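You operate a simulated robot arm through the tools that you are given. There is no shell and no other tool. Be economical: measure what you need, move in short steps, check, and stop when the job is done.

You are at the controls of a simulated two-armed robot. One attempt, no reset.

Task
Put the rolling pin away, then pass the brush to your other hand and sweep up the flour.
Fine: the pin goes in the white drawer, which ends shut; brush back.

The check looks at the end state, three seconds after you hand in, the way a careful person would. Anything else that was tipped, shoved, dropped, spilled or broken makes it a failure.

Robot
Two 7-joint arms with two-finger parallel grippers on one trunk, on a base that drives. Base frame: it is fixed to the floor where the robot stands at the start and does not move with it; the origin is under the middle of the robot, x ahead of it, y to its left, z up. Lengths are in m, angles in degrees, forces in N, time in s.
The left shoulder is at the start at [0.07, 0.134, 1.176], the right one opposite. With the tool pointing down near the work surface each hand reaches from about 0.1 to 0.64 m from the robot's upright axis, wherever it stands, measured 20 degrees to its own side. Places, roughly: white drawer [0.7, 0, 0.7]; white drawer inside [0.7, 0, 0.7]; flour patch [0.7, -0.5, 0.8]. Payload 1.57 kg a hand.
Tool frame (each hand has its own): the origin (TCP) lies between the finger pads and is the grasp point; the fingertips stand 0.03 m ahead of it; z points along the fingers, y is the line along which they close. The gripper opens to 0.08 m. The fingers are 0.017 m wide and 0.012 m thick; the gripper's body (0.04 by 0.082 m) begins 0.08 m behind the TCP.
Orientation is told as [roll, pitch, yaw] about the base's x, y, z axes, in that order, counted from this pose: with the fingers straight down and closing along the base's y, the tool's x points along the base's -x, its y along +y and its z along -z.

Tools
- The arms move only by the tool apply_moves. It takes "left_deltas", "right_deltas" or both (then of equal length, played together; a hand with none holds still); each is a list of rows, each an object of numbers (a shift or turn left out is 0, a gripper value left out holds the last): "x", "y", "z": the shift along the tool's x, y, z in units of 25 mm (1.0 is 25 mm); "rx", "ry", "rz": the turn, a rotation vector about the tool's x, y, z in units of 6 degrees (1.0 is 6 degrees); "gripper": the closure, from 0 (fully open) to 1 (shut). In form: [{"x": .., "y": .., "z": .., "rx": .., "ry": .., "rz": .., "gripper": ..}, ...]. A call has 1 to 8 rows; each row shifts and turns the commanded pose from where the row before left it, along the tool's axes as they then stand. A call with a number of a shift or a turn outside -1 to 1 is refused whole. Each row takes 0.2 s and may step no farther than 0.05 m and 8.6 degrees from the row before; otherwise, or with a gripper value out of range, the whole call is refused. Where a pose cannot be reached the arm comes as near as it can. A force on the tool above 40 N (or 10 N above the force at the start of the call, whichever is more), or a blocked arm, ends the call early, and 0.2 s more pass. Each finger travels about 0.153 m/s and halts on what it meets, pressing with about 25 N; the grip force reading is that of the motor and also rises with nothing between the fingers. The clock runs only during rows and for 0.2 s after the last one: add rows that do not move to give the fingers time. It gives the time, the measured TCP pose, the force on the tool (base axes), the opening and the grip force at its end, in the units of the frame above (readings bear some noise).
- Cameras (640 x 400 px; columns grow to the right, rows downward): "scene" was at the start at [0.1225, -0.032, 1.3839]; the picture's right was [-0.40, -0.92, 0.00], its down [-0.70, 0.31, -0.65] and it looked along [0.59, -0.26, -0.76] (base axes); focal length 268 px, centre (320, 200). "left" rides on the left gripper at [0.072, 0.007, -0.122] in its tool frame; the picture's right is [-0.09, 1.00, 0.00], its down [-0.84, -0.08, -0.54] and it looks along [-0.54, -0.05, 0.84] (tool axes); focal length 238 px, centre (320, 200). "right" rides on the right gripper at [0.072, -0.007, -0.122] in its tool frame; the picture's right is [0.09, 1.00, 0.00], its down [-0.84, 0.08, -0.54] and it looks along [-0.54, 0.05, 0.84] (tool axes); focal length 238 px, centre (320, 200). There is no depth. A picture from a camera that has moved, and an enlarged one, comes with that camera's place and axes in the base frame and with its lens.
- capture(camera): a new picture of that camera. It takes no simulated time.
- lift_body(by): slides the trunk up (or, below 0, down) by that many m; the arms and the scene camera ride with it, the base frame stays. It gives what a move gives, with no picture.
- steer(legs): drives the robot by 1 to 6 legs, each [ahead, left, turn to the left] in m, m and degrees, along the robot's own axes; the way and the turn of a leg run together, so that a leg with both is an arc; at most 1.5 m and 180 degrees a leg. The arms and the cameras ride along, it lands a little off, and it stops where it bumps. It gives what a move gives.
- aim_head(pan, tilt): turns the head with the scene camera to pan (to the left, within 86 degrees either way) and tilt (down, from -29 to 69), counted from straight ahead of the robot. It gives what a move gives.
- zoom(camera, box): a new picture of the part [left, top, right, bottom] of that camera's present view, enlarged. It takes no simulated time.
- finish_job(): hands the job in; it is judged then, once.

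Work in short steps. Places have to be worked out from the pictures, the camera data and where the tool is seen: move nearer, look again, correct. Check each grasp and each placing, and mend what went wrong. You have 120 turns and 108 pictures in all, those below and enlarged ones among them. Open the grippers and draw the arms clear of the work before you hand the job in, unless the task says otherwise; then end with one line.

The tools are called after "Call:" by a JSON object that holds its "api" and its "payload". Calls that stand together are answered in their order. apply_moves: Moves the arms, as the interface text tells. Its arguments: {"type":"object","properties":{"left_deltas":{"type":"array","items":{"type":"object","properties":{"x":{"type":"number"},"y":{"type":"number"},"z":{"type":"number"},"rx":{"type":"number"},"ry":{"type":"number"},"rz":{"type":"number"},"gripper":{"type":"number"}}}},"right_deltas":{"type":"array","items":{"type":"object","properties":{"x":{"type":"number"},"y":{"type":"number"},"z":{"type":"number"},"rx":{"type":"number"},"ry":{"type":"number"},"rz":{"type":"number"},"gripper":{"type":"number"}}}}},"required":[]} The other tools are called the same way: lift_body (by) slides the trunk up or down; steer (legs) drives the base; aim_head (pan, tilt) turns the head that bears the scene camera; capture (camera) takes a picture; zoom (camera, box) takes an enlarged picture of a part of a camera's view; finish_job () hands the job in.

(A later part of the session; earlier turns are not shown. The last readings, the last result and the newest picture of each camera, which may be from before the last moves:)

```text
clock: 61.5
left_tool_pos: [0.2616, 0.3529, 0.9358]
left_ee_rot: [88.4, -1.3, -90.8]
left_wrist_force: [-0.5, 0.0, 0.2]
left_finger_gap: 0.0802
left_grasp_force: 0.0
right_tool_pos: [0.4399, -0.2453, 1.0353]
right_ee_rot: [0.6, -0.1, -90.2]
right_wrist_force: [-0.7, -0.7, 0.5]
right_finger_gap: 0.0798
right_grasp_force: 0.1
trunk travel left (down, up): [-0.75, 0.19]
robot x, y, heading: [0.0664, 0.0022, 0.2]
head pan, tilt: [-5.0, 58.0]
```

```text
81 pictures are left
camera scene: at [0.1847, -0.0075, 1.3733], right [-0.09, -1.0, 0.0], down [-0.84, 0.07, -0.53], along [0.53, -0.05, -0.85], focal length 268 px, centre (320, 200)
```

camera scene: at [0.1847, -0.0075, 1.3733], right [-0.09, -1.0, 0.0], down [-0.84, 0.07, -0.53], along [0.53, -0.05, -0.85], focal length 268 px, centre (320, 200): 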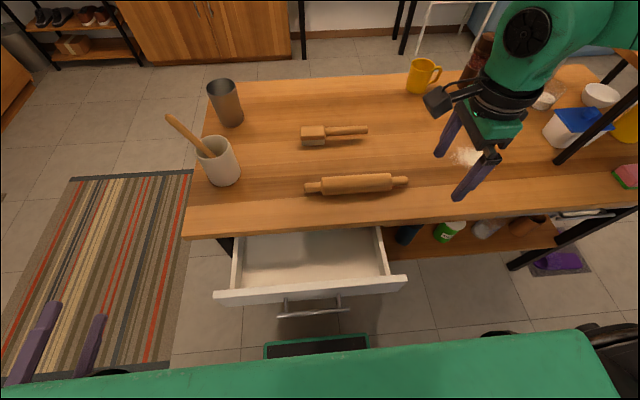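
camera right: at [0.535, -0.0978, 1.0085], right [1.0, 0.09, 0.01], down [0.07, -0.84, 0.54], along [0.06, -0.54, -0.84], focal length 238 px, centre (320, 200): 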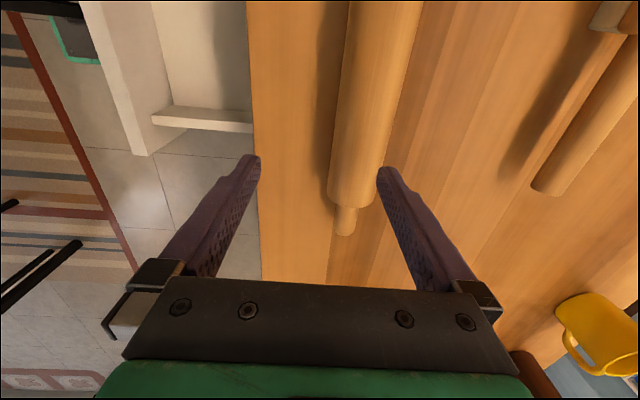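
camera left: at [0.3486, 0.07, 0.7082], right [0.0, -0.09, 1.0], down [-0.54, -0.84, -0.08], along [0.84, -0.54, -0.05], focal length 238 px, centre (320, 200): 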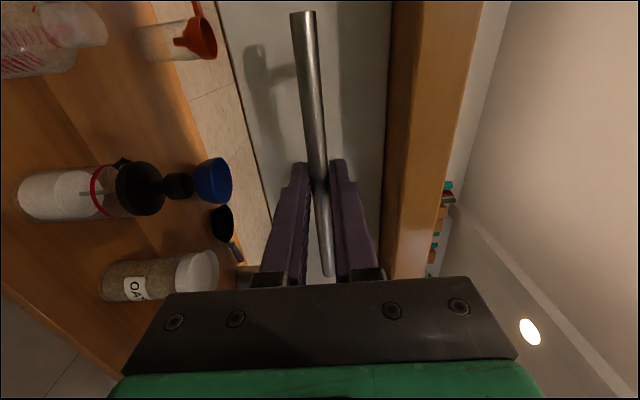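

Call:
{"api": "lift_body", "payload": {"by": -0.12}}

Call:
{"api": "apply_moves", "payload": {"right_deltas": [{"y": 0.8, "x": 0.6}, {"y": 0.8, "x": 0.6}, {"y": 0.8, "x": 0.6}, {"y": 0.8, "x": 0.6}, {"y": 0.8, "x": 0.6}, {"y": 0.8, "x": 0.6}, {"y": 0.8, "x": 0.6}, {}]}}

Call:
{"api": "capture", "payload": {"camera": "scene"}}

```text
clock: 63.0
left_tool_pos: [0.2624, 0.3528, 0.8155]
left_ee_rot: [88.4, -1.1, -90.7]
left_wrist_force: [-0.3, 0.1, 0.9]
left_finger_gap: 0.0799
left_grasp_force: 0.1
right_tool_pos: [0.4393, -0.2444, 0.9162]
right_ee_rot: [0.6, -0.1, -90.1]
right_wrist_force: [0.2, 0.5, 0.3]
right_finger_gap: 0.0801
right_grasp_force: 0.1
trunk travel left (down, up): [-0.63, 0.31]
robot x, y, heading: [0.0669, -0.0022, 0.0]
head pan, tilt: [-5.0, 58.0]
```

```text
clock: 64.8
left_tool_pos: [0.2625, 0.3518, 0.8162]
left_ee_rot: [88.5, -1.3, -90.7]
left_wrist_force: [0.3, 0.3, 0.0]
left_finger_gap: 0.08
left_grasp_force: 0.1
right_tool_pos: [0.5754, -0.144, 0.9158]
right_ee_rot: [0.8, 0.0, -90.2]
right_wrist_force: [-0.1, 0.0, 0.2]
right_finger_gap: 0.0802
right_grasp_force: 0.1
right hand out of reach, approached as far as the arm can: row 7
trunk travel left (down, up): [-0.63, 0.31]
robot x, y, heading: [0.065, 0.0005, 0.1]
head pan, tilt: [-5.0, 58.0]
```

```text
80 pictures are left
camera scene: at [0.1842, -0.0076, 1.2533], right [-0.09, -1.0, 0.0], down [-0.84, 0.07, -0.53], along [0.53, -0.05, -0.85], focal length 268 px, centre (320, 200)
```

scene: 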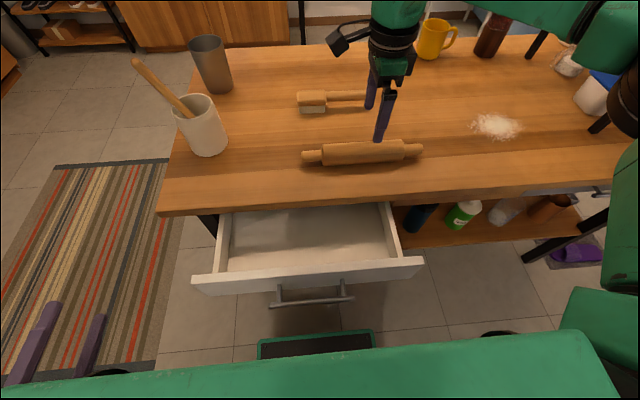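

Above the pin. Before lowering the trunk, check the right elbow's clearance from the shelf and items.

Call:
{"api": "aim_head", "payload": {"pan": -50, "tilt": 40}}

Call:
{"api": "capture", "payload": {"camera": "scene"}}

Call:
{"api": "capture", "payload": {"camera": "right"}}

```text
clock: 65.9
left_tool_pos: [0.263, 0.3522, 0.8148]
left_ee_rot: [88.3, -1.2, -90.8]
left_wrist_force: [0.2, 0.7, 0.1]
left_finger_gap: 0.0802
left_grasp_force: 0.0
right_tool_pos: [0.5766, -0.1437, 0.9174]
right_ee_rot: [0.7, 0.0, -90.1]
right_wrist_force: [0.0, -0.6, -0.3]
right_finger_gap: 0.0801
right_grasp_force: 0.0
trunk travel left (down, up): [-0.63, 0.31]
robot x, y, heading: [0.0649, 0.0017, -0.2]
head pan, tilt: [-50.0, 40.0]
```

```text
79 pictures are left
camera scene: at [0.171, -0.0665, 1.2776], right [-0.77, -0.64, 0.0], down [-0.41, 0.49, -0.77], along [0.49, -0.59, -0.64], focal length 268 px, centre (320, 200)
```

scene: 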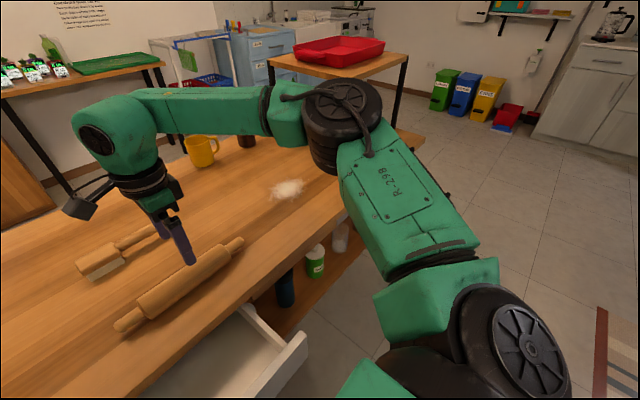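

```text
78 pictures are left
camera right: at [0.5693, -0.0702, 1.0382], right [1.0, 0.09, 0.01], down [0.07, -0.84, 0.54], along [0.06, -0.54, -0.84], focal length 238 px, centre (320, 200)
```

right: 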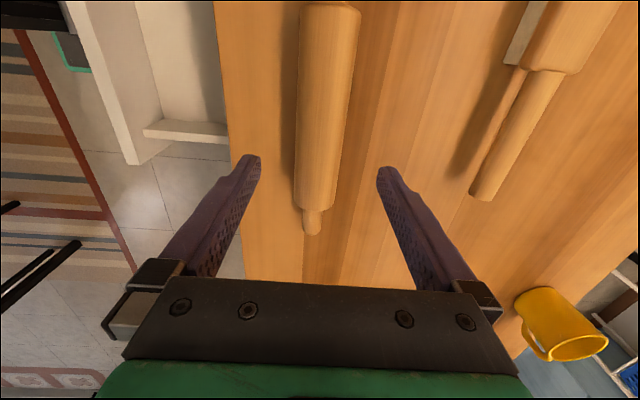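

Clear. Lower the trunk by 0.10 and then grip.

Call:
{"api": "lift_body", "payload": {"by": -0.1}}

Call:
{"api": "capture", "payload": {"camera": "right"}}

Call:
{"api": "capture", "payload": {"camera": "scene"}}

```text
clock: 67.3
left_tool_pos: [0.2625, 0.3527, 0.716]
left_ee_rot: [88.4, -1.3, -90.8]
left_wrist_force: [0.5, -0.7, 0.5]
left_finger_gap: 0.08
left_grasp_force: 0.1
right_tool_pos: [0.5762, -0.1416, 0.8166]
right_ee_rot: [0.7, 0.0, -90.1]
right_wrist_force: [-0.1, 0.5, -1.5]
right_finger_gap: 0.0801
right_grasp_force: 0.0
trunk travel left (down, up): [-0.53, 0.41]
robot x, y, heading: [0.0649, 0.0021, -0.0]
head pan, tilt: [-50.0, 40.0]
```

```text
77 pictures are left
camera right: at [0.5691, -0.0702, 0.9383], right [1.0, 0.09, 0.01], down [0.07, -0.84, 0.54], along [0.06, -0.54, -0.84], focal length 238 px, centre (320, 200)
```

right: 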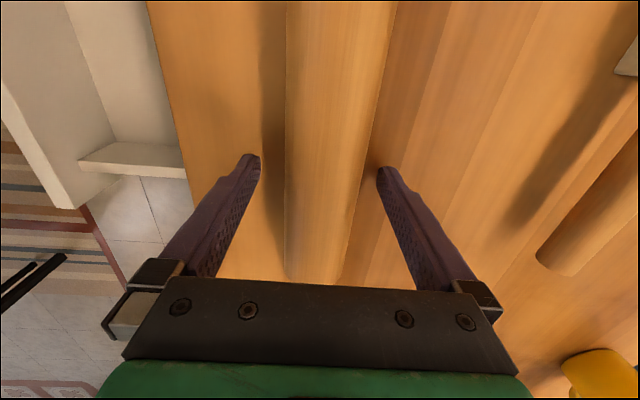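

```text
76 pictures are left
camera scene: at [0.1707, -0.0666, 1.1777], right [-0.77, -0.64, 0.0], down [-0.41, 0.49, -0.77], along [0.49, -0.59, -0.64], focal length 268 px, centre (320, 200)
```

scene: 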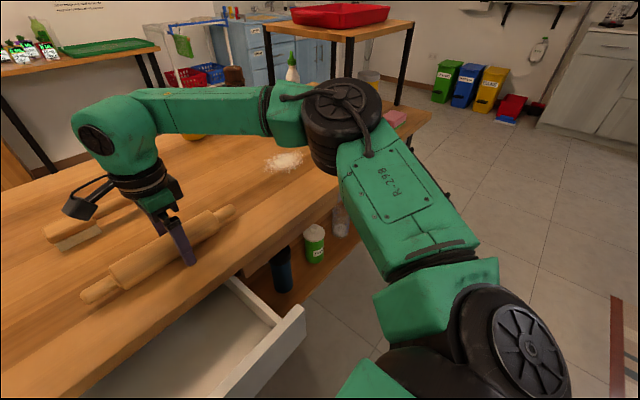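

Fingers straddle the barrel, tips just above the table. Close.

Call:
{"api": "apply_moves", "payload": {"right_deltas": [{"gripper": 1}, {"gripper": 1}, {"gripper": 1}, {"gripper": 1}]}}

Call:
{"api": "lift_body", "payload": {"by": 0.08}}

Call:
{"api": "capture", "payload": {"camera": "scene"}}

```text
clock: 68.3
left_tool_pos: [0.2624, 0.3534, 0.715]
left_ee_rot: [88.3, -1.2, -90.7]
left_wrist_force: [0.4, -0.2, 0.0]
left_finger_gap: 0.08
left_grasp_force: 0.1
right_tool_pos: [0.576, -0.1438, 0.8165]
right_ee_rot: [0.7, -0.1, -90.2]
right_wrist_force: [0.2, -0.6, 2.0]
right_finger_gap: 0.0472
right_grasp_force: 25.1
trunk travel left (down, up): [-0.53, 0.41]
robot x, y, heading: [0.0676, -0.0009, 0.0]
head pan, tilt: [-50.0, 40.0]
```

```text
clock: 69.4
left_tool_pos: [0.2624, 0.3537, 0.7951]
left_ee_rot: [88.4, -1.3, -90.7]
left_wrist_force: [-0.1, -0.2, -0.9]
left_finger_gap: 0.08
left_grasp_force: 0.1
right_tool_pos: [0.5769, -0.1436, 0.8971]
right_ee_rot: [0.7, 0.1, -90.1]
right_wrist_force: [0.2, 0.7, -2.7]
right_finger_gap: 0.0467
right_grasp_force: 24.8
trunk travel left (down, up): [-0.61, 0.33]
robot x, y, heading: [0.0646, 0.0017, -0.1]
head pan, tilt: [-50.0, 40.0]
```

```text
75 pictures are left
camera scene: at [0.1716, -0.0666, 1.2575], right [-0.77, -0.64, 0.0], down [-0.41, 0.49, -0.77], along [0.49, -0.59, -0.64], focal length 268 px, centre (320, 200)
```

scene: 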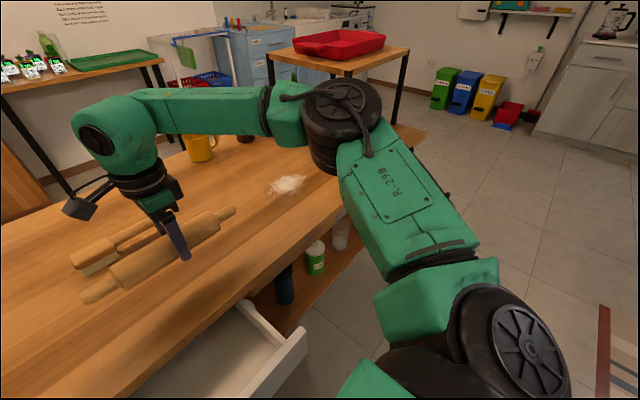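

Pin held. Carry it over the drawer by driving back 0.15 and left 0.10, then look.

Call:
{"api": "steer", "payload": {"legs": [[-0.147, 0.1, 0]]}}

Call:
{"api": "aim_head", "payload": {"pan": -10, "tilt": 60}}

Call:
{"api": "capture", "payload": {"camera": "scene"}}

Call:
{"api": "capture", "payload": {"camera": "right"}}

```text
clock: 70.9
left_tool_pos: [0.1147, 0.4514, 0.7945]
left_ee_rot: [88.4, -1.2, -90.6]
left_wrist_force: [0.1, -0.2, -0.1]
left_finger_gap: 0.08
left_grasp_force: 0.0
right_tool_pos: [0.4287, -0.0423, 0.8964]
right_ee_rot: [0.7, 0.0, -90.0]
right_wrist_force: [-0.4, -0.6, -3.0]
right_finger_gap: 0.0471
right_grasp_force: 24.8
trunk travel left (down, up): [-0.61, 0.33]
robot x, y, heading: [-0.0831, 0.1, 0.1]
head pan, tilt: [-50.0, 40.0]
```

```text
clock: 72.0
left_tool_pos: [0.1143, 0.4525, 0.7959]
left_ee_rot: [88.4, -1.2, -90.6]
left_wrist_force: [0.2, -0.5, -0.2]
left_finger_gap: 0.08
left_grasp_force: 0.0
right_tool_pos: [0.4281, -0.0415, 0.8966]
right_ee_rot: [0.7, 0.0, -90.0]
right_wrist_force: [0.1, 0.4, -2.3]
right_finger_gap: 0.0469
right_grasp_force: 24.9
trunk travel left (down, up): [-0.61, 0.33]
robot x, y, heading: [-0.0801, 0.0988, 0.2]
head pan, tilt: [-10.0, 60.0]
```

```text
74 pictures are left
camera scene: at [0.034, 0.0867, 1.2309], right [-0.17, -0.99, 0.0], down [-0.85, 0.15, -0.5], along [0.49, -0.09, -0.87], focal length 268 px, centre (320, 200)
```

scene: 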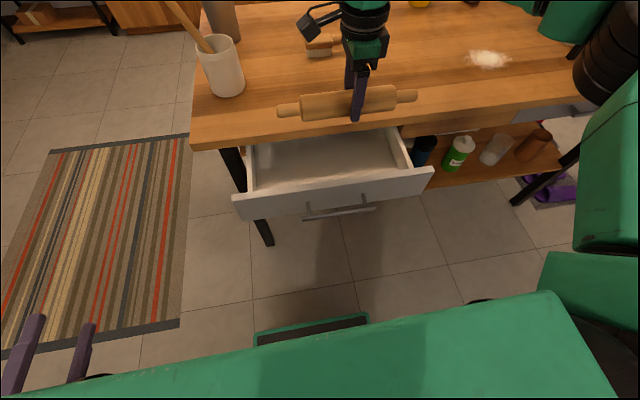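

```text
73 pictures are left
camera right: at [0.4215, 0.0305, 1.0179], right [1.0, 0.09, 0.01], down [0.07, -0.84, 0.54], along [0.06, -0.54, -0.84], focal length 238 px, centre (320, 200)
```

right: 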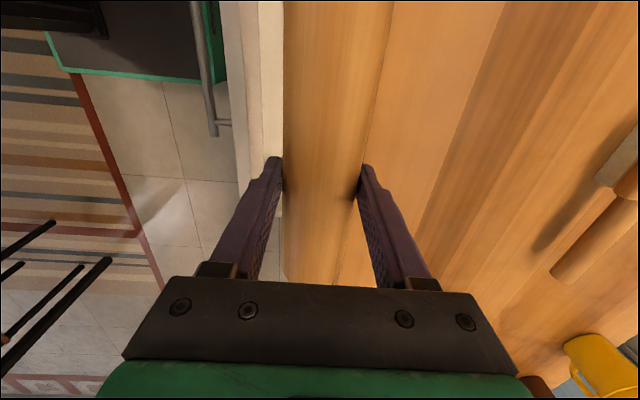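

Table edge is at x≈0.48 and drawer front inner face ≈0.35, so target x≈0.416. Shift back 12 mm and lower the trunk 0.15.

Call:
{"api": "apply_moves", "payload": {"right_deltas": [{"y": -0.5, "x": 0.4}, {}]}}

Call:
{"api": "lift_body", "payload": {"by": -0.13}}

Call:
{"api": "capture", "payload": {"camera": "scene"}}

Call:
{"api": "capture", "payload": {"camera": "right"}}

```text
clock: 72.6
left_tool_pos: [0.1147, 0.453, 0.7958]
left_ee_rot: [88.4, -1.3, -90.6]
left_wrist_force: [-0.6, -0.3, 0.2]
left_finger_gap: 0.0799
left_grasp_force: 0.1
right_tool_pos: [0.4152, -0.0329, 0.8946]
right_ee_rot: [0.5, 0.0, -90.0]
right_wrist_force: [0.7, 0.0, -2.8]
right_finger_gap: 0.0469
right_grasp_force: 24.9
trunk travel left (down, up): [-0.61, 0.33]
robot x, y, heading: [-0.088, 0.0952, -0.0]
head pan, tilt: [-10.0, 60.0]
```

```text
clock: 74.2
left_tool_pos: [0.1135, 0.4527, 0.6658]
left_ee_rot: [88.3, -1.2, -90.6]
left_wrist_force: [-0.7, 0.4, -0.1]
left_finger_gap: 0.0799
left_grasp_force: 0.1
right_tool_pos: [0.4143, -0.0322, 0.7656]
right_ee_rot: [0.7, 0.0, -90.1]
right_wrist_force: [0.0, 0.0, -3.0]
right_finger_gap: 0.0471
right_grasp_force: 24.9
trunk travel left (down, up): [-0.48, 0.46]
robot x, y, heading: [-0.0822, 0.0978, 0.1]
head pan, tilt: [-10.0, 60.0]
```

```text
72 pictures are left
camera scene: at [0.0338, 0.0867, 1.1009], right [-0.17, -0.99, 0.0], down [-0.85, 0.15, -0.5], along [0.49, -0.09, -0.87], focal length 268 px, centre (320, 200)
```

scene: 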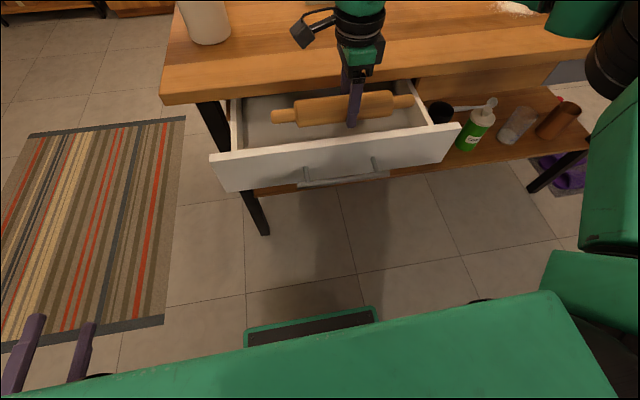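

```text
71 pictures are left
camera right: at [0.4082, 0.0412, 0.8874], right [1.0, 0.09, 0.01], down [0.07, -0.84, 0.54], along [0.06, -0.54, -0.84], focal length 238 px, centre (320, 200)
```

right: 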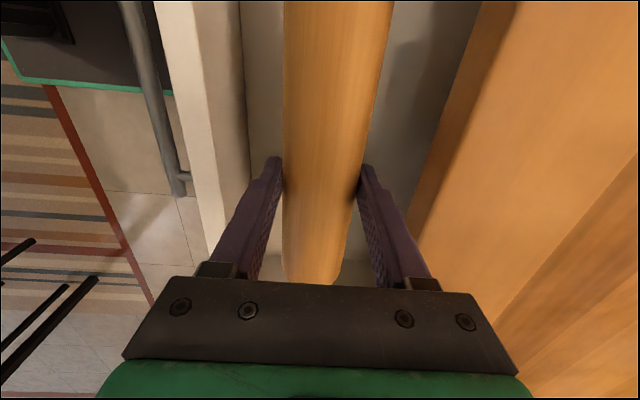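

Call:
{"api": "lift_body", "payload": {"by": -0.04}}

Call:
{"api": "apply_moves", "payload": {"right_deltas": [{"z": 0.3}, {"z": 0.2}, {"z": 0.2}, {}]}}

Call:
{"api": "capture", "payload": {"camera": "right"}}

Call:
{"api": "zoom", "payload": {"camera": "scene", "box": [200, 60, 480, 220]}}

```text
clock: 75.0
left_tool_pos: [0.1134, 0.4524, 0.6255]
left_ee_rot: [88.5, -1.2, -90.6]
left_wrist_force: [0.5, -0.5, 0.6]
left_finger_gap: 0.0801
left_grasp_force: 0.1
right_tool_pos: [0.4163, -0.0315, 0.7254]
right_ee_rot: [0.7, 0.0, -90.0]
right_wrist_force: [0.4, -0.4, -3.0]
right_finger_gap: 0.0469
right_grasp_force: 24.7
trunk travel left (down, up): [-0.44, 0.5]
robot x, y, heading: [-0.0795, 0.0979, 0.1]
head pan, tilt: [-10.0, 60.0]
```

```text
clock: 76.0
left_tool_pos: [0.1118, 0.4525, 0.6263]
left_ee_rot: [88.5, -1.2, -90.6]
left_wrist_force: [0.0, 0.3, 0.2]
left_finger_gap: 0.08
left_grasp_force: 0.0
right_tool_pos: [0.4137, -0.0313, 0.7123]
right_ee_rot: [1.1, 0.2, -90.0]
right_wrist_force: [0.5, -5.9, 23.8]
right_finger_gap: 0.0473
right_grasp_force: 24.2
trunk travel left (down, up): [-0.44, 0.5]
robot x, y, heading: [-0.0867, 0.102, 0.0]
head pan, tilt: [-10.0, 60.0]
```

```text
70 pictures are left
camera right: at [0.4058, 0.041, 0.834], right [1.0, 0.09, 0.02], down [0.07, -0.84, 0.54], along [0.07, -0.54, -0.84], focal length 238 px, centre (320, 200)
```

right: 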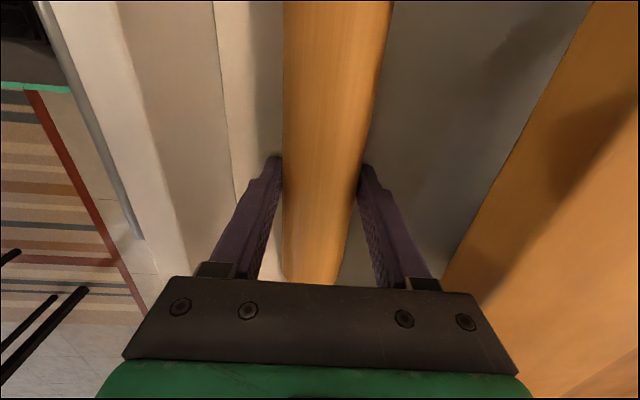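

```text
2.29 times, centred on (340, 140) of scene
camera zoom: at [0.0304, 0.0867, 1.0617], right [-0.17, -0.99, 0.0], down [-0.85, 0.15, -0.5], along [0.5, -0.09, -0.86], focal length 613 px, centre (274, 337)
```

zoom: 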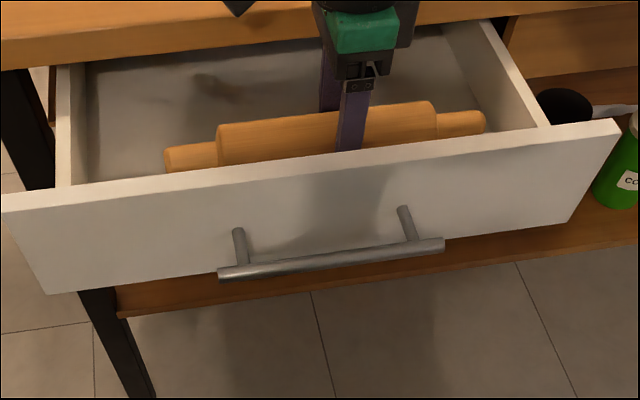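

Pin rests on the drawer floor. Ease the pressure, open partway, and rise.

Call:
{"api": "apply_moves", "payload": {"right_deltas": [{"z": -0.15}, {"gripper": 0.35}, {"gripper": 0.25}, {"gripper": 0.25}, {}]}}

Call:
{"api": "lift_body", "payload": {"by": 0.2}}

Call:
{"api": "capture", "payload": {"camera": "scene"}}

```text
clock: 77.2
left_tool_pos: [0.1129, 0.4526, 0.6254]
left_ee_rot: [88.4, -1.3, -90.6]
left_wrist_force: [-0.3, 0.2, -0.1]
left_finger_gap: 0.0798
left_grasp_force: 0.0
right_tool_pos: [0.4157, -0.0319, 0.7133]
right_ee_rot: [0.7, 0.0, -90.0]
right_wrist_force: [-0.9, 0.3, 0.0]
right_finger_gap: 0.061
right_grasp_force: 0.2
trunk travel left (down, up): [-0.44, 0.5]
robot x, y, heading: [-0.0881, 0.0965, 0.1]
head pan, tilt: [-10.0, 60.0]
```

```text
clock: 79.4
left_tool_pos: [0.1144, 0.4515, 0.8245]
left_ee_rot: [88.5, -1.3, -90.7]
left_wrist_force: [-0.2, -0.2, -0.2]
left_finger_gap: 0.0799
left_grasp_force: 0.1
right_tool_pos: [0.4163, -0.032, 0.9119]
right_ee_rot: [0.7, 0.0, -90.0]
right_wrist_force: [0.3, 0.7, 0.1]
right_finger_gap: 0.0599
right_grasp_force: 0.0
trunk travel left (down, up): [-0.64, 0.3]
robot x, y, heading: [-0.0848, 0.1021, 0.4]
head pan, tilt: [-10.0, 60.0]
```

```text
68 pictures are left
camera scene: at [0.0337, 0.0868, 1.2608], right [-0.17, -0.99, 0.0], down [-0.85, 0.15, -0.5], along [0.49, -0.09, -0.87], focal length 268 px, centre (320, 200)
```

scene: 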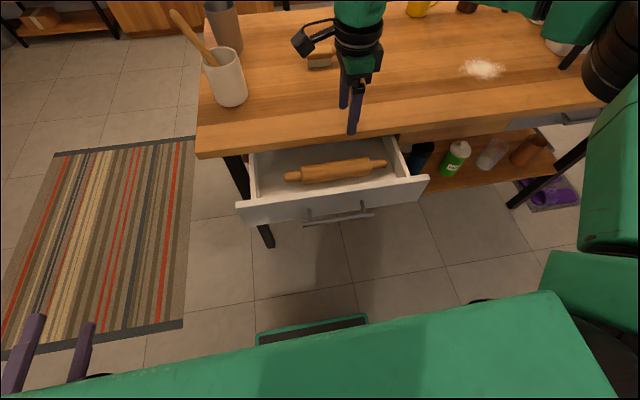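

Pin lies in the drawer. Back off, and raise/move the right hand aside; then bring the left hand to the handle to push it shut.

Call:
{"api": "apply_moves", "payload": {"right_deltas": [{"z": -1}, {"z": -1}, {"z": -1, "x": -1}, {"z": -1, "x": -1}, {"x": -1}, {"x": -1}, {"x": -1}, {}]}}

Call:
{"api": "steer", "payload": {"legs": [[-0.17, -0.1, 0]]}}

Call:
{"api": "lift_body", "payload": {"by": -0.124}}

Call:
{"api": "apply_moves", "payload": {"left_deltas": [{"x": -1, "rx": -0.25}, {"x": -1}, {"x": -1}, {"x": -1}, {"x": -1}, {"x": -1}, {"x": -1}, {"x": -1}]}}

Call:
{"api": "apply_moves", "payload": {"left_deltas": [{"x": -1}, {"x": -1}, {"x": -1}, {"x": -1}, {"x": -1}, {"x": -1}, {}]}}

Call:
{"api": "capture", "payload": {"camera": "left"}}

Call:
{"api": "capture", "payload": {"camera": "scene"}}

```text
clock: 81.2
left_tool_pos: [0.1139, 0.4532, 0.8267]
left_ee_rot: [88.4, -1.3, -90.7]
left_wrist_force: [0.0, -0.1, -0.1]
left_finger_gap: 0.08
left_grasp_force: 0.1
right_tool_pos: [0.4139, -0.1566, 1.0117]
right_ee_rot: [0.6, 0.0, -90.0]
right_wrist_force: [-0.6, -0.6, -0.4]
right_finger_gap: 0.0598
right_grasp_force: 0.1
trunk travel left (down, up): [-0.64, 0.3]
robot x, y, heading: [-0.0817, 0.094, 0.1]
head pan, tilt: [-10.0, 60.0]
```

```text
clock: 82.8
left_tool_pos: [-0.0528, 0.3503, 0.8261]
left_ee_rot: [88.5, -1.2, -90.8]
left_wrist_force: [-1.1, -0.8, -1.1]
left_finger_gap: 0.08
left_grasp_force: 0.0
right_tool_pos: [0.2448, -0.2597, 1.0115]
right_ee_rot: [0.7, -0.1, -90.2]
right_wrist_force: [-0.1, -0.3, 0.4]
right_finger_gap: 0.0602
right_grasp_force: 0.1
trunk travel left (down, up): [-0.64, 0.3]
robot x, y, heading: [-0.25, -0.001, -0.1]
head pan, tilt: [-10.0, 60.0]
```

```text
clock: 84.3
left_tool_pos: [-0.0535, 0.35, 0.7013]
left_ee_rot: [88.4, -1.1, -90.9]
left_wrist_force: [-0.4, 0.9, 0.3]
left_finger_gap: 0.0798
left_grasp_force: 0.0
right_tool_pos: [0.2454, -0.2592, 0.8876]
right_ee_rot: [0.7, 0.1, -90.2]
right_wrist_force: [0.4, 0.3, 0.3]
right_finger_gap: 0.06
right_grasp_force: 0.2
trunk travel left (down, up): [-0.516, 0.424]
robot x, y, heading: [-0.2501, -0.002, 0.0]
head pan, tilt: [-10.0, 60.0]
```

```text
clock: 86.1
left_tool_pos: [-0.0536, 0.1506, 0.7063]
left_ee_rot: [89.9, -1.3, -90.9]
left_wrist_force: [0.0, -0.7, -0.7]
left_finger_gap: 0.0802
left_grasp_force: 0.1
right_tool_pos: [0.2441, -0.2599, 0.8877]
right_ee_rot: [0.7, 0.0, -90.2]
right_wrist_force: [0.1, 0.3, -0.2]
right_finger_gap: 0.06
right_grasp_force: 0.1
trunk travel left (down, up): [-0.516, 0.424]
robot x, y, heading: [-0.251, -0.003, -0.2]
head pan, tilt: [-10.0, 60.0]
```

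```text
clock: 87.7
left_tool_pos: [-0.0525, 0.0042, 0.7082]
left_ee_rot: [89.7, -1.4, -90.8]
left_wrist_force: [-0.2, -0.2, -0.2]
left_finger_gap: 0.08
left_grasp_force: 0.0
right_tool_pos: [0.2506, -0.2563, 0.8854]
right_ee_rot: [0.2, -0.3, -90.2]
right_wrist_force: [-0.5, -0.6, -0.3]
right_finger_gap: 0.0599
right_grasp_force: 0.0
trunk travel left (down, up): [-0.516, 0.424]
robot x, y, heading: [-0.2504, -0.0023, 0.0]
head pan, tilt: [-10.0, 60.0]
```

```text
67 pictures are left
camera left: at [-0.1729, 0.0777, 0.714], right [0.0, -0.07, 1.0], down [-0.55, -0.83, -0.05], along [0.83, -0.55, -0.04], focal length 238 px, centre (320, 200)
```

left: 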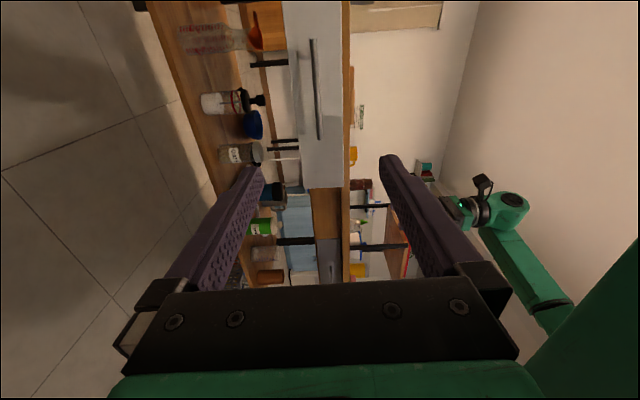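

```text
66 pictures are left
camera scene: at [-0.1262, -0.0097, 1.136], right [-0.17, -0.98, 0.01], down [-0.86, 0.15, -0.49], along [0.49, -0.09, -0.87], focal length 268 px, centre (320, 200)
```

scene: 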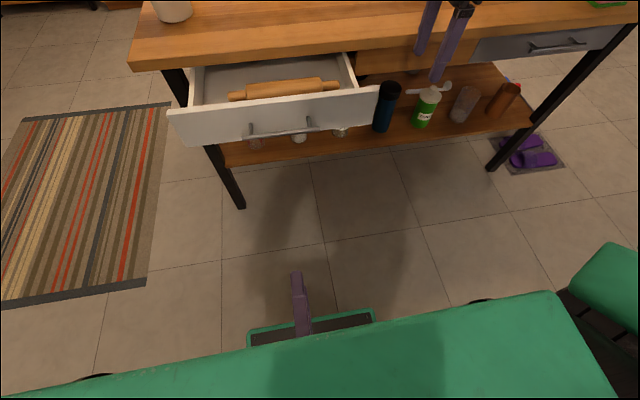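

Drive forward 0.11 and reach the left hand to the handle.

Call:
{"api": "steer", "payload": {"legs": [[0.11, 0, 0]]}}

Call:
{"api": "apply_moves", "payload": {"left_deltas": [{"z": 1, "y": -0.3}, {"z": 1}, {"z": 1}, {"z": 1}, {"z": 1}, {"z": 1}, {}]}}

Call:
{"api": "capture", "payload": {"camera": "left"}}

```text
clock: 88.9
left_tool_pos: [0.0565, 0.0038, 0.7082]
left_ee_rot: [89.6, -1.4, -90.7]
left_wrist_force: [-0.4, -0.1, -0.6]
left_finger_gap: 0.0803
left_grasp_force: 0.1
right_tool_pos: [0.3598, -0.2569, 0.8851]
right_ee_rot: [0.2, -0.3, -90.1]
right_wrist_force: [-0.1, -0.1, 0.0]
right_finger_gap: 0.0604
right_grasp_force: 0.1
trunk travel left (down, up): [-0.516, 0.424]
robot x, y, heading: [-0.1429, 0.0001, 0.1]
head pan, tilt: [-10.0, 60.0]
```

```text
clock: 90.5
left_tool_pos: [0.2009, -0.0002, 0.7019]
left_ee_rot: [90.1, -1.1, -90.6]
left_wrist_force: [0.5, 1.0, -0.2]
left_finger_gap: 0.0798
left_grasp_force: 0.1
right_tool_pos: [0.3537, -0.2596, 0.8875]
right_ee_rot: [0.6, 0.0, -90.1]
right_wrist_force: [0.4, 0.1, 0.2]
right_finger_gap: 0.06
right_grasp_force: 0.0
trunk travel left (down, up): [-0.516, 0.424]
robot x, y, heading: [-0.1431, -0.0053, 0.0]
head pan, tilt: [-10.0, 60.0]
```

```text
65 pictures are left
camera left: at [0.0813, 0.0733, 0.7075], right [0.0, -0.07, 1.0], down [-0.55, -0.83, -0.06], along [0.83, -0.55, -0.04], focal length 238 px, centre (320, 200)
```

left: 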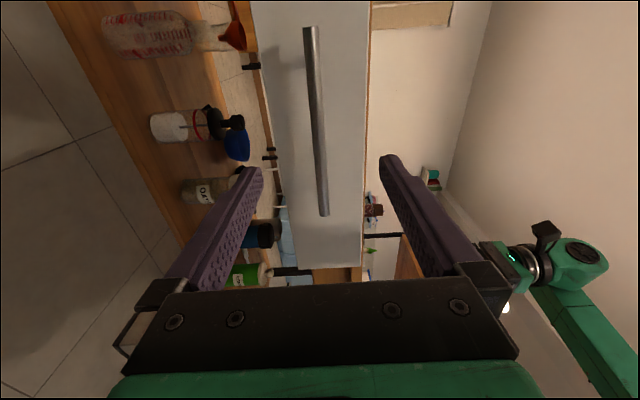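

Handle sits between the fingers. Advance, grip, and push the drawer in.

Call:
{"api": "apply_moves", "payload": {"left_deltas": [{"z": 1}, {"z": 1}, {"z": 1}, {"z": 0.3}, {"gripper": 1}, {"gripper": 1}, {"gripper": 1}, {"gripper": 1}]}}

Call:
{"api": "apply_moves", "payload": {"left_deltas": [{"z": 0.6}, {"z": 0.8}, {"z": 1}, {"z": 1}, {"z": 1}, {"z": 1}, {"z": 1}, {"z": 0.6}]}}

Call:
{"api": "apply_moves", "payload": {"left_deltas": [{"z": 0.25}, {"z": 0.2}, {"z": 0.2}, {}]}}

Call:
{"api": "capture", "payload": {"camera": "scene"}}

Call:
{"api": "capture", "payload": {"camera": "left"}}

```text
clock: 92.3
left_tool_pos: [0.2856, -0.0013, 0.7018]
left_ee_rot: [89.9, -1.1, -90.7]
left_wrist_force: [-0.9, 1.0, -14.0]
left_finger_gap: 0.0118
left_grasp_force: 29.3
right_tool_pos: [0.355, -0.2605, 0.8867]
right_ee_rot: [0.6, 0.0, -90.2]
right_wrist_force: [-0.4, 0.2, 0.2]
right_finger_gap: 0.0599
right_grasp_force: 0.1
trunk travel left (down, up): [-0.516, 0.424]
robot x, y, heading: [-0.144, -0.0061, 0.1]
head pan, tilt: [-10.0, 60.0]
```

```text
clock: 94.1
left_tool_pos: [0.4607, -0.0018, 0.7007]
left_ee_rot: [89.9, -1.2, -90.4]
left_wrist_force: [4.2, 11.2, -8.9]
left_finger_gap: 0.0117
left_grasp_force: 28.9
right_tool_pos: [0.3554, -0.2589, 0.8869]
right_ee_rot: [0.5, -0.1, -90.2]
right_wrist_force: [-0.1, -0.3, -0.1]
right_finger_gap: 0.0601
right_grasp_force: 0.2
trunk travel left (down, up): [-0.516, 0.424]
robot x, y, heading: [-0.1427, -0.001, 0.1]
head pan, tilt: [-10.0, 60.0]
```

```text
clock: 95.1
left_tool_pos: [0.4731, -0.0019, 0.7022]
left_ee_rot: [90.0, -1.1, -90.6]
left_wrist_force: [-24.4, 16.1, -17.6]
left_finger_gap: 0.0119
left_grasp_force: 29.3
right_tool_pos: [0.3525, -0.2584, 0.889]
right_ee_rot: [0.7, -0.2, -90.2]
right_wrist_force: [-0.1, 0.5, 0.2]
right_finger_gap: 0.06
right_grasp_force: 0.1
trunk travel left (down, up): [-0.516, 0.424]
robot x, y, heading: [-0.1414, -0.0065, 0.1]
head pan, tilt: [-10.0, 60.0]
```

```text
64 pictures are left
camera scene: at [-0.0265, -0.0124, 1.1368], right [-0.17, -0.98, 0.0], down [-0.85, 0.15, -0.5], along [0.49, -0.09, -0.87], focal length 268 px, centre (320, 200)
```

scene: 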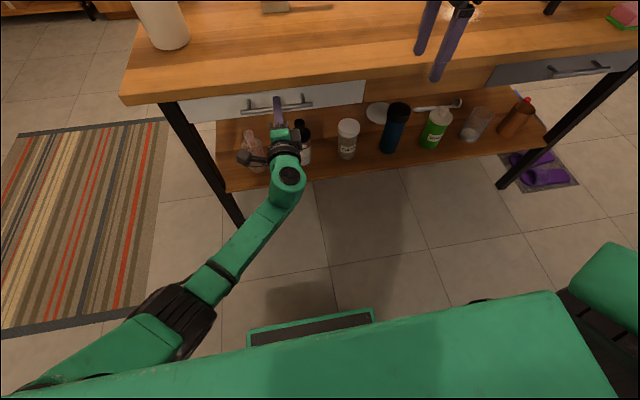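

```text
63 pictures are left
camera left: at [0.3529, 0.0709, 0.7071], right [0.0, -0.07, 1.0], down [-0.55, -0.83, -0.06], along [0.83, -0.55, -0.04], focal length 238 px, centre (320, 200)
```

left: 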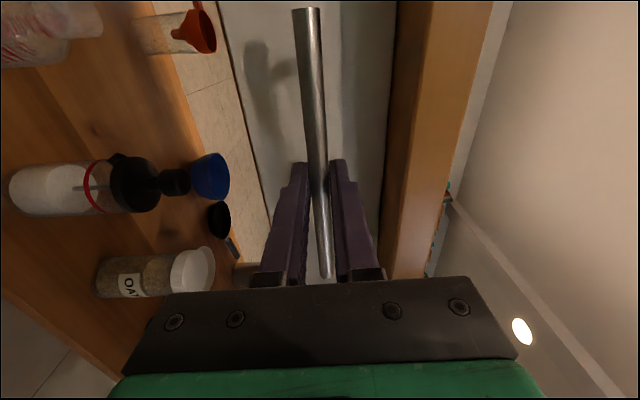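

Drawer is shut (handle back at its start x, pushing on the stop). Release, retreat and turn the left hand back to tool‑down while the right hand returns to yaw 0.

Call:
{"api": "apply_moves", "payload": {"left_deltas": [{"gripper": 0}, {"gripper": 0}, {"gripper": 0}, {"z": -1}, {"z": -1}, {"z": -1}, {"z": -1}, {"z": -1}]}}

Call:
{"api": "apply_moves", "payload": {"left_deltas": [{"rz": -1}, {"rz": -1}, {"rz": -1}, {"rz": -1}, {"rz": -1}, {"rz": -1}, {"rz": -1}, {"rz": -1}], "right_deltas": [{"rz": -1}, {"rz": -1}, {"rz": -1}, {"rz": -1}, {"rz": -1}, {"rz": -1}, {"rz": -1}, {"rz": -1}]}}

Call:
{"api": "apply_moves", "payload": {"left_deltas": [{"rz": -1}, {"rz": -1}, {"rz": -1}, {"rz": -1}, {"rz": -1}, {"rz": -1}, {"rz": -1}, {}], "right_deltas": [{"rz": -1}, {"rz": -1}, {"rz": -1}, {"rz": -1}, {"rz": -1}, {"rz": -1}, {"rz": -1}, {}]}}

Call:
{"api": "steer", "payload": {"legs": [[-0.15, 0, 0]]}}

Call:
{"api": "lift_body", "payload": {"by": 0.26}}

Call:
{"api": "apply_moves", "payload": {"left_deltas": [{"ry": 1}, {"ry": 1}, {"ry": 1}, {"ry": 1}, {"ry": 1}, {"ry": 1}, {"ry": 1}, {"ry": 1}]}}

Call:
{"api": "apply_moves", "payload": {"left_deltas": [{"ry": 1}, {"ry": 1}, {"ry": 1}, {"ry": 1}, {"ry": 1}, {"ry": 1}, {"ry": 1}, {}]}}

Call:
{"api": "aim_head", "payload": {"pan": -10, "tilt": 45}}

Call:
{"api": "capture", "payload": {"camera": "scene"}}

```text
clock: 96.9
left_tool_pos: [0.3474, -0.0017, 0.7037]
left_ee_rot: [90.1, -1.1, -90.7]
left_wrist_force: [0.1, 0.2, 0.7]
left_finger_gap: 0.0797
left_grasp_force: 0.1
right_tool_pos: [0.3531, -0.2591, 0.8877]
right_ee_rot: [0.8, 0.0, -90.3]
right_wrist_force: [0.9, 0.2, 0.5]
right_finger_gap: 0.0601
right_grasp_force: 0.1
trunk travel left (down, up): [-0.516, 0.424]
robot x, y, heading: [-0.1428, 0.0005, -0.3]
head pan, tilt: [-10.0, 60.0]
```

```text
clock: 98.7
left_tool_pos: [0.3494, -0.0019, 0.7023]
left_ee_rot: [90.1, -49.2, -90.8]
left_wrist_force: [-0.2, -0.1, -1.2]
left_finger_gap: 0.08
left_grasp_force: 0.2
right_tool_pos: [0.3536, -0.2593, 0.8887]
right_ee_rot: [0.5, -0.6, -42.1]
right_wrist_force: [-0.3, -0.5, -0.3]
right_finger_gap: 0.0602
right_grasp_force: 0.0
trunk travel left (down, up): [-0.516, 0.424]
robot x, y, heading: [-0.1427, -0.0008, -0.3]
head pan, tilt: [-10.0, 60.0]
```

```text
clock: 100.5
left_tool_pos: [0.3514, -0.0021, 0.7027]
left_ee_rot: [-93.8, -88.7, 93.1]
left_wrist_force: [0.0, 0.7, 0.3]
left_finger_gap: 0.0804
left_grasp_force: 0.1
right_tool_pos: [0.354, -0.2601, 0.8875]
right_ee_rot: [0.0, -0.7, 0.0]
right_wrist_force: [-0.4, -0.7, -0.7]
right_finger_gap: 0.0599
right_grasp_force: 0.0
trunk travel left (down, up): [-0.516, 0.424]
robot x, y, heading: [-0.1441, -0.004, -0.3]
head pan, tilt: [-10.0, 60.0]
```

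```text
clock: 101.9
left_tool_pos: [0.1957, -0.0007, 0.7032]
left_ee_rot: [-97.1, -88.8, 96.4]
left_wrist_force: [-0.5, -0.1, 0.2]
left_finger_gap: 0.0801
left_grasp_force: 0.1
right_tool_pos: [0.1999, -0.2603, 0.8887]
right_ee_rot: [-0.1, -0.7, -0.2]
right_wrist_force: [-0.9, 0.2, -0.2]
right_finger_gap: 0.06
right_grasp_force: 0.1
trunk travel left (down, up): [-0.516, 0.424]
robot x, y, heading: [-0.2907, -0.0025, -0.0]
head pan, tilt: [-10.0, 60.0]
```

```text
clock: 104.5
left_tool_pos: [0.1967, -0.0013, 0.9631]
left_ee_rot: [-94.7, -89.0, 94.0]
left_wrist_force: [-1.0, -0.1, 0.3]
left_finger_gap: 0.0799
left_grasp_force: 0.0
right_tool_pos: [0.2011, -0.2591, 1.1481]
right_ee_rot: [0.0, -0.6, -0.3]
right_wrist_force: [-0.9, -0.4, 0.3]
right_finger_gap: 0.06
right_grasp_force: 0.0
trunk travel left (down, up): [-0.776, 0.164]
robot x, y, heading: [-0.2947, -0.0022, 0.2]
head pan, tilt: [-10.0, 60.0]
```

```text
clock: 106.1
left_tool_pos: [0.1937, 0.0416, 0.926]
left_ee_rot: [13.7, -48.1, -11.2]
left_wrist_force: [0.2, -0.2, 0.5]
left_finger_gap: 0.08
left_grasp_force: 0.0
right_tool_pos: [0.2012, -0.2606, 1.1483]
right_ee_rot: [-0.1, -0.7, -0.2]
right_wrist_force: [-0.1, -0.1, -0.1]
right_finger_gap: 0.06
right_grasp_force: 0.0
trunk travel left (down, up): [-0.776, 0.164]
robot x, y, heading: [-0.2964, -0.0015, 0.2]
head pan, tilt: [-10.0, 60.0]
stopped in row 7 (left hand): the arm was blocked; the commanded pose is now the measured one
```

```text
clock: 106.9
left_tool_pos: [0.1895, 0.0989, 0.8974]
left_ee_rot: [22.1, -31.1, -12.1]
left_wrist_force: [0.2, -0.3, -0.8]
left_finger_gap: 0.0801
left_grasp_force: 0.1
right_tool_pos: [0.2007, -0.2608, 1.1487]
right_ee_rot: [0.0, -0.7, -0.1]
right_wrist_force: [-0.5, 0.3, 0.4]
right_finger_gap: 0.0599
right_grasp_force: 0.0
trunk travel left (down, up): [-0.776, 0.164]
robot x, y, heading: [-0.297, -0.0017, -0.2]
head pan, tilt: [-10.0, 60.0]
stopped in row 3 (left hand): the arm was blocked; the commanded pose is now the measured one
```

```text
clock: 107.6
left_tool_pos: [0.1908, 0.0982, 0.8979]
left_ee_rot: [22.0, -31.2, -12.0]
left_wrist_force: [-0.4, -0.6, 0.3]
left_finger_gap: 0.0797
left_grasp_force: 0.0
right_tool_pos: [0.2007, -0.2602, 1.1479]
right_ee_rot: [0.1, -0.8, -0.3]
right_wrist_force: [0.3, 0.4, 0.2]
right_finger_gap: 0.06
right_grasp_force: 0.1
trunk travel left (down, up): [-0.776, 0.164]
robot x, y, heading: [-0.2933, -0.0033, 0.2]
head pan, tilt: [-10.0, 45.0]
```

```text
62 pictures are left
camera scene: at [-0.1639, -0.0175, 1.4163], right [-0.17, -0.98, 0.0], down [-0.7, 0.12, -0.71], along [0.7, -0.12, -0.71], focal length 268 px, centre (320, 200)
```

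scene: 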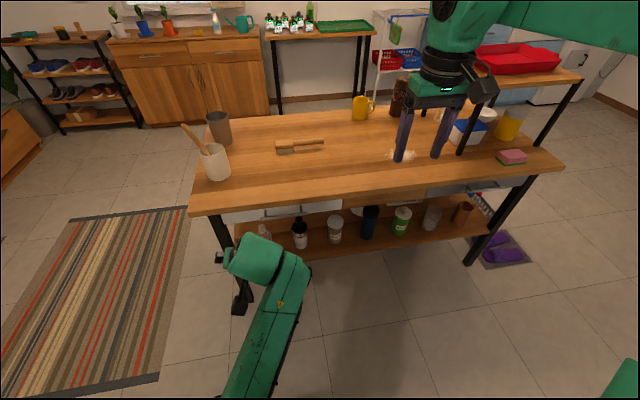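

Left arm got blocked close to the body. Move it forward and to the left, then continue levelling.

Call:
{"api": "apply_moves", "payload": {"left_deltas": [{"x": -1}, {"x": -1, "y": 1}, {"x": -1, "y": 1}, {"x": -1, "y": 1}, {"x": -1, "y": 1}, {}]}}

Call:
{"api": "capture", "payload": {"camera": "scene"}}

```text
clock: 109.0
left_tool_pos: [0.2958, 0.1717, 0.9958]
left_ee_rot: [21.9, -31.2, -12.2]
left_wrist_force: [-0.6, -0.3, 0.2]
left_finger_gap: 0.0801
left_grasp_force: 0.1
right_tool_pos: [0.2003, -0.2599, 1.1476]
right_ee_rot: [0.0, -0.7, -0.2]
right_wrist_force: [-0.3, 0.9, -0.7]
right_finger_gap: 0.0601
right_grasp_force: 0.2
trunk travel left (down, up): [-0.776, 0.164]
robot x, y, heading: [-0.2925, -0.0016, -0.1]
head pan, tilt: [-10.0, 45.0]
```

```text
61 pictures are left
camera scene: at [-0.164, -0.0176, 1.4164], right [-0.17, -0.98, 0.0], down [-0.7, 0.12, -0.71], along [0.7, -0.12, -0.71], focal length 268 px, centre (320, 200)
```

scene: 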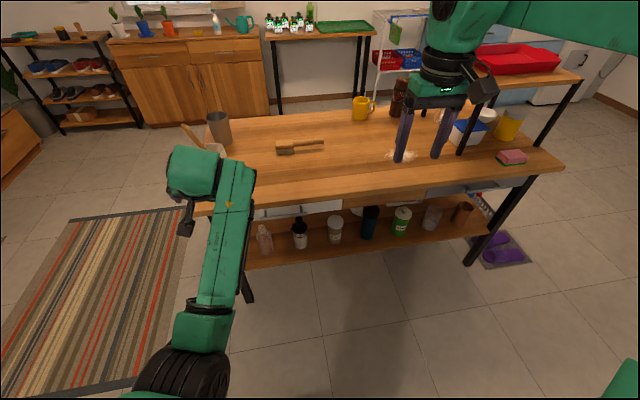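

Call:
{"api": "apply_moves", "payload": {"left_deltas": [{"rx": 0.92}, {"rx": 0.92}, {"rx": 0.92}, {"rx": 0.9}, {"ry": 1}, {"ry": 1}, {"ry": 1}, {"ry": 1}]}}

Call:
{"api": "apply_moves", "payload": {"left_deltas": [{"ry": 1}, {"ry": 0.2}, {"rz": -1}, {"rz": -1}, {"rz": -1}, {"rz": -1}, {"rz": -1}, {"rz": -1}]}}

Call:
{"api": "apply_moves", "payload": {"left_deltas": [{"rz": -1}, {"rz": -1}, {"rz": -1}, {"rz": -1}, {"rz": -1}, {"rz": -1}, {"rz": -1}, {"rz": -1}]}}

Call:
{"api": "capture", "payload": {"camera": "scene"}}

```text
clock: 110.8
left_tool_pos: [0.2951, 0.1713, 0.9936]
left_ee_rot: [0.1, -7.1, -12.1]
left_wrist_force: [0.6, -0.4, -0.2]
left_finger_gap: 0.0804
left_grasp_force: 0.1
right_tool_pos: [0.2014, -0.26, 1.1473]
right_ee_rot: [0.0, -0.6, -0.2]
right_wrist_force: [0.3, 0.2, -0.7]
right_finger_gap: 0.0598
right_grasp_force: 0.1
trunk travel left (down, up): [-0.776, 0.164]
robot x, y, heading: [-0.2952, -0.0034, 0.3]
head pan, tilt: [-10.0, 45.0]
```

```text
clock: 112.6
left_tool_pos: [0.2961, 0.1719, 0.9937]
left_ee_rot: [0.1, 0.0, 24.1]
left_wrist_force: [-0.7, -0.8, 0.2]
left_finger_gap: 0.0798
left_grasp_force: 0.0
right_tool_pos: [0.2006, -0.2583, 1.1478]
right_ee_rot: [0.0, -0.7, -0.2]
right_wrist_force: [-1.0, -0.3, 0.5]
right_finger_gap: 0.0602
right_grasp_force: 0.1
trunk travel left (down, up): [-0.776, 0.164]
robot x, y, heading: [-0.2944, -0.003, 0.1]
head pan, tilt: [-10.0, 45.0]
```

```text
clock: 114.4
left_tool_pos: [0.2947, 0.1706, 0.9938]
left_ee_rot: [0.1, -0.1, 72.1]
left_wrist_force: [0.6, 0.0, 0.5]
left_finger_gap: 0.0798
left_grasp_force: 0.1
right_tool_pos: [0.201, -0.2601, 1.149]
right_ee_rot: [0.0, -0.6, -0.2]
right_wrist_force: [0.3, -0.8, 0.0]
right_finger_gap: 0.0601
right_grasp_force: 0.1
trunk travel left (down, up): [-0.776, 0.164]
robot x, y, heading: [-0.2976, -0.0035, 0.2]
head pan, tilt: [-10.0, 45.0]
```

```text
60 pictures are left
camera scene: at [-0.1635, -0.0175, 1.4163], right [-0.17, -0.98, 0.0], down [-0.7, 0.12, -0.71], along [0.7, -0.12, -0.71], focal length 268 px, centre (320, 200)
```

scene: 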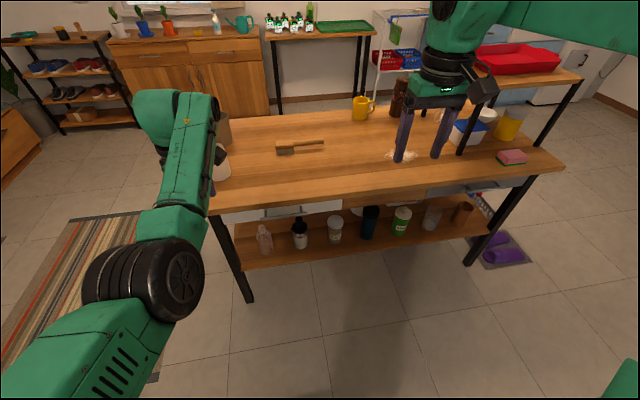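

Finish the left yaw and centre it, and pull the right hand in closer before driving to the table.

Call:
{"api": "apply_moves", "payload": {"left_deltas": [{"rz": -1}, {"rz": -1}, {"rz": -1}, {"x": 0.9, "y": 0.7}, {"x": 0.9, "y": 0.7}, {"x": 0.9, "y": 0.7}, {"x": 0.9, "y": 0.7}, {"x": 0.9}], "right_deltas": [{"x": 1}, {"x": 1}, {"x": 1}, {"x": 1}, {"x": 1}, {"x": 1}, {}, {}]}}

Call:
{"api": "aim_head", "payload": {"pan": -45, "tilt": 35}}

Call:
{"api": "capture", "payload": {"camera": "scene"}}

```text
clock: 116.2
left_tool_pos: [0.2515, 0.0576, 0.9793]
left_ee_rot: [-0.1, -0.3, 90.1]
left_wrist_force: [0.3, -0.8, -0.7]
left_finger_gap: 0.0799
left_grasp_force: 0.0
left hand out of reach, approached as far as the arm can: row 6, 7
right_tool_pos: [0.0497, -0.2609, 1.1464]
right_ee_rot: [0.1, -0.7, -0.2]
right_wrist_force: [-0.1, 0.5, 0.7]
right_finger_gap: 0.06
right_grasp_force: 0.1
trunk travel left (down, up): [-0.776, 0.164]
robot x, y, heading: [-0.2956, 0.0001, -0.2]
head pan, tilt: [-10.0, 45.0]
```

```text
clock: 117.2
left_tool_pos: [0.2517, 0.0594, 0.9785]
left_ee_rot: [0.1, -0.2, 90.1]
left_wrist_force: [-1.1, 0.0, 0.7]
left_finger_gap: 0.0796
left_grasp_force: 0.0
right_tool_pos: [0.05, -0.2594, 1.1461]
right_ee_rot: [0.0, -0.7, -0.3]
right_wrist_force: [-0.5, -0.6, -0.8]
right_finger_gap: 0.0602
right_grasp_force: 0.0
trunk travel left (down, up): [-0.776, 0.164]
robot x, y, heading: [-0.2941, -0.0, -0.0]
head pan, tilt: [-45.0, 35.0]
```

```text
59 pictures are left
camera scene: at [-0.1813, -0.0655, 1.4311], right [-0.71, -0.71, 0.0], down [-0.41, 0.41, -0.82], along [0.58, -0.58, -0.57], focal length 268 px, centre (320, 200)
```

scene: 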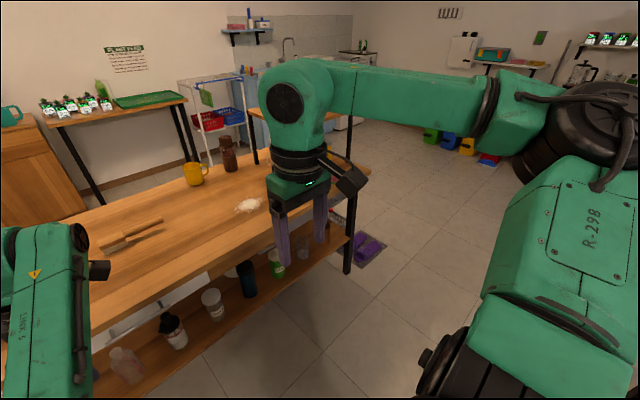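

Right elbow will stay clear of the shelf posts. Drive in to the table.

Call:
{"api": "steer", "payload": {"legs": [[0.49, -0.095, 0]]}}

Call:
{"api": "aim_head", "payload": {"pan": -5, "tilt": 50}}

Call:
{"api": "capture", "payload": {"camera": "scene"}}

Call:
{"api": "capture", "payload": {"camera": "left"}}

```text
clock: 120.2
left_tool_pos: [0.7466, -0.0297, 0.9787]
left_ee_rot: [0.1, -0.1, 90.6]
left_wrist_force: [0.1, -0.3, 0.6]
left_finger_gap: 0.0803
left_grasp_force: 0.1
right_tool_pos: [0.5479, -0.3501, 1.1464]
right_ee_rot: [0.0, -0.7, 0.3]
right_wrist_force: [-0.3, 0.4, -0.3]
right_finger_gap: 0.0599
right_grasp_force: 0.0
trunk travel left (down, up): [-0.776, 0.164]
robot x, y, heading: [0.2017, -0.0949, 0.5]
head pan, tilt: [-45.0, 35.0]
```

```text
clock: 121.3
left_tool_pos: [0.7462, -0.029, 0.9802]
left_ee_rot: [-0.1, -0.2, 90.7]
left_wrist_force: [-0.5, -0.4, 0.5]
left_finger_gap: 0.0801
left_grasp_force: 0.0
right_tool_pos: [0.5482, -0.351, 1.1468]
right_ee_rot: [0.0, -0.7, 0.3]
right_wrist_force: [0.3, -0.2, -0.2]
right_finger_gap: 0.0601
right_grasp_force: 0.1
trunk travel left (down, up): [-0.776, 0.164]
robot x, y, heading: [0.2033, -0.0927, 0.5]
head pan, tilt: [-5.0, 50.0]
```

```text
58 pictures are left
camera scene: at [0.3285, -0.1025, 1.4095], right [-0.08, -1.0, 0.0], down [-0.76, 0.06, -0.64], along [0.64, -0.05, -0.77], focal length 268 px, centre (320, 200)
```

scene: 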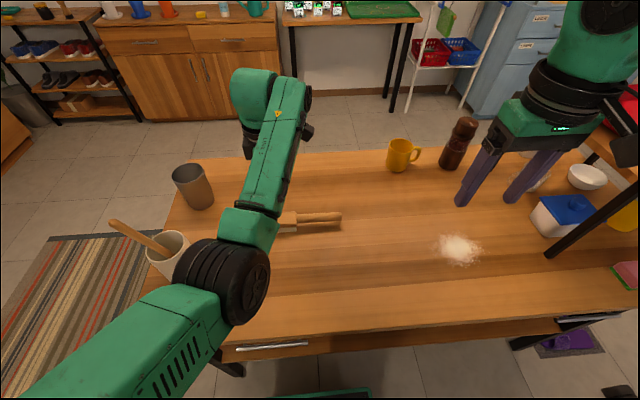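

```text
57 pictures are left
camera left: at [0.7419, -0.102, 1.1008], right [-1.0, 0.08, 0.0], down [0.07, 0.84, 0.55], along [0.04, 0.54, -0.84], focal length 238 px, centre (320, 200)
```

left: 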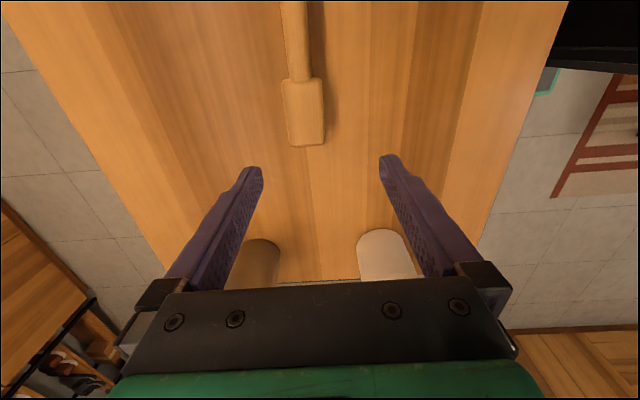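

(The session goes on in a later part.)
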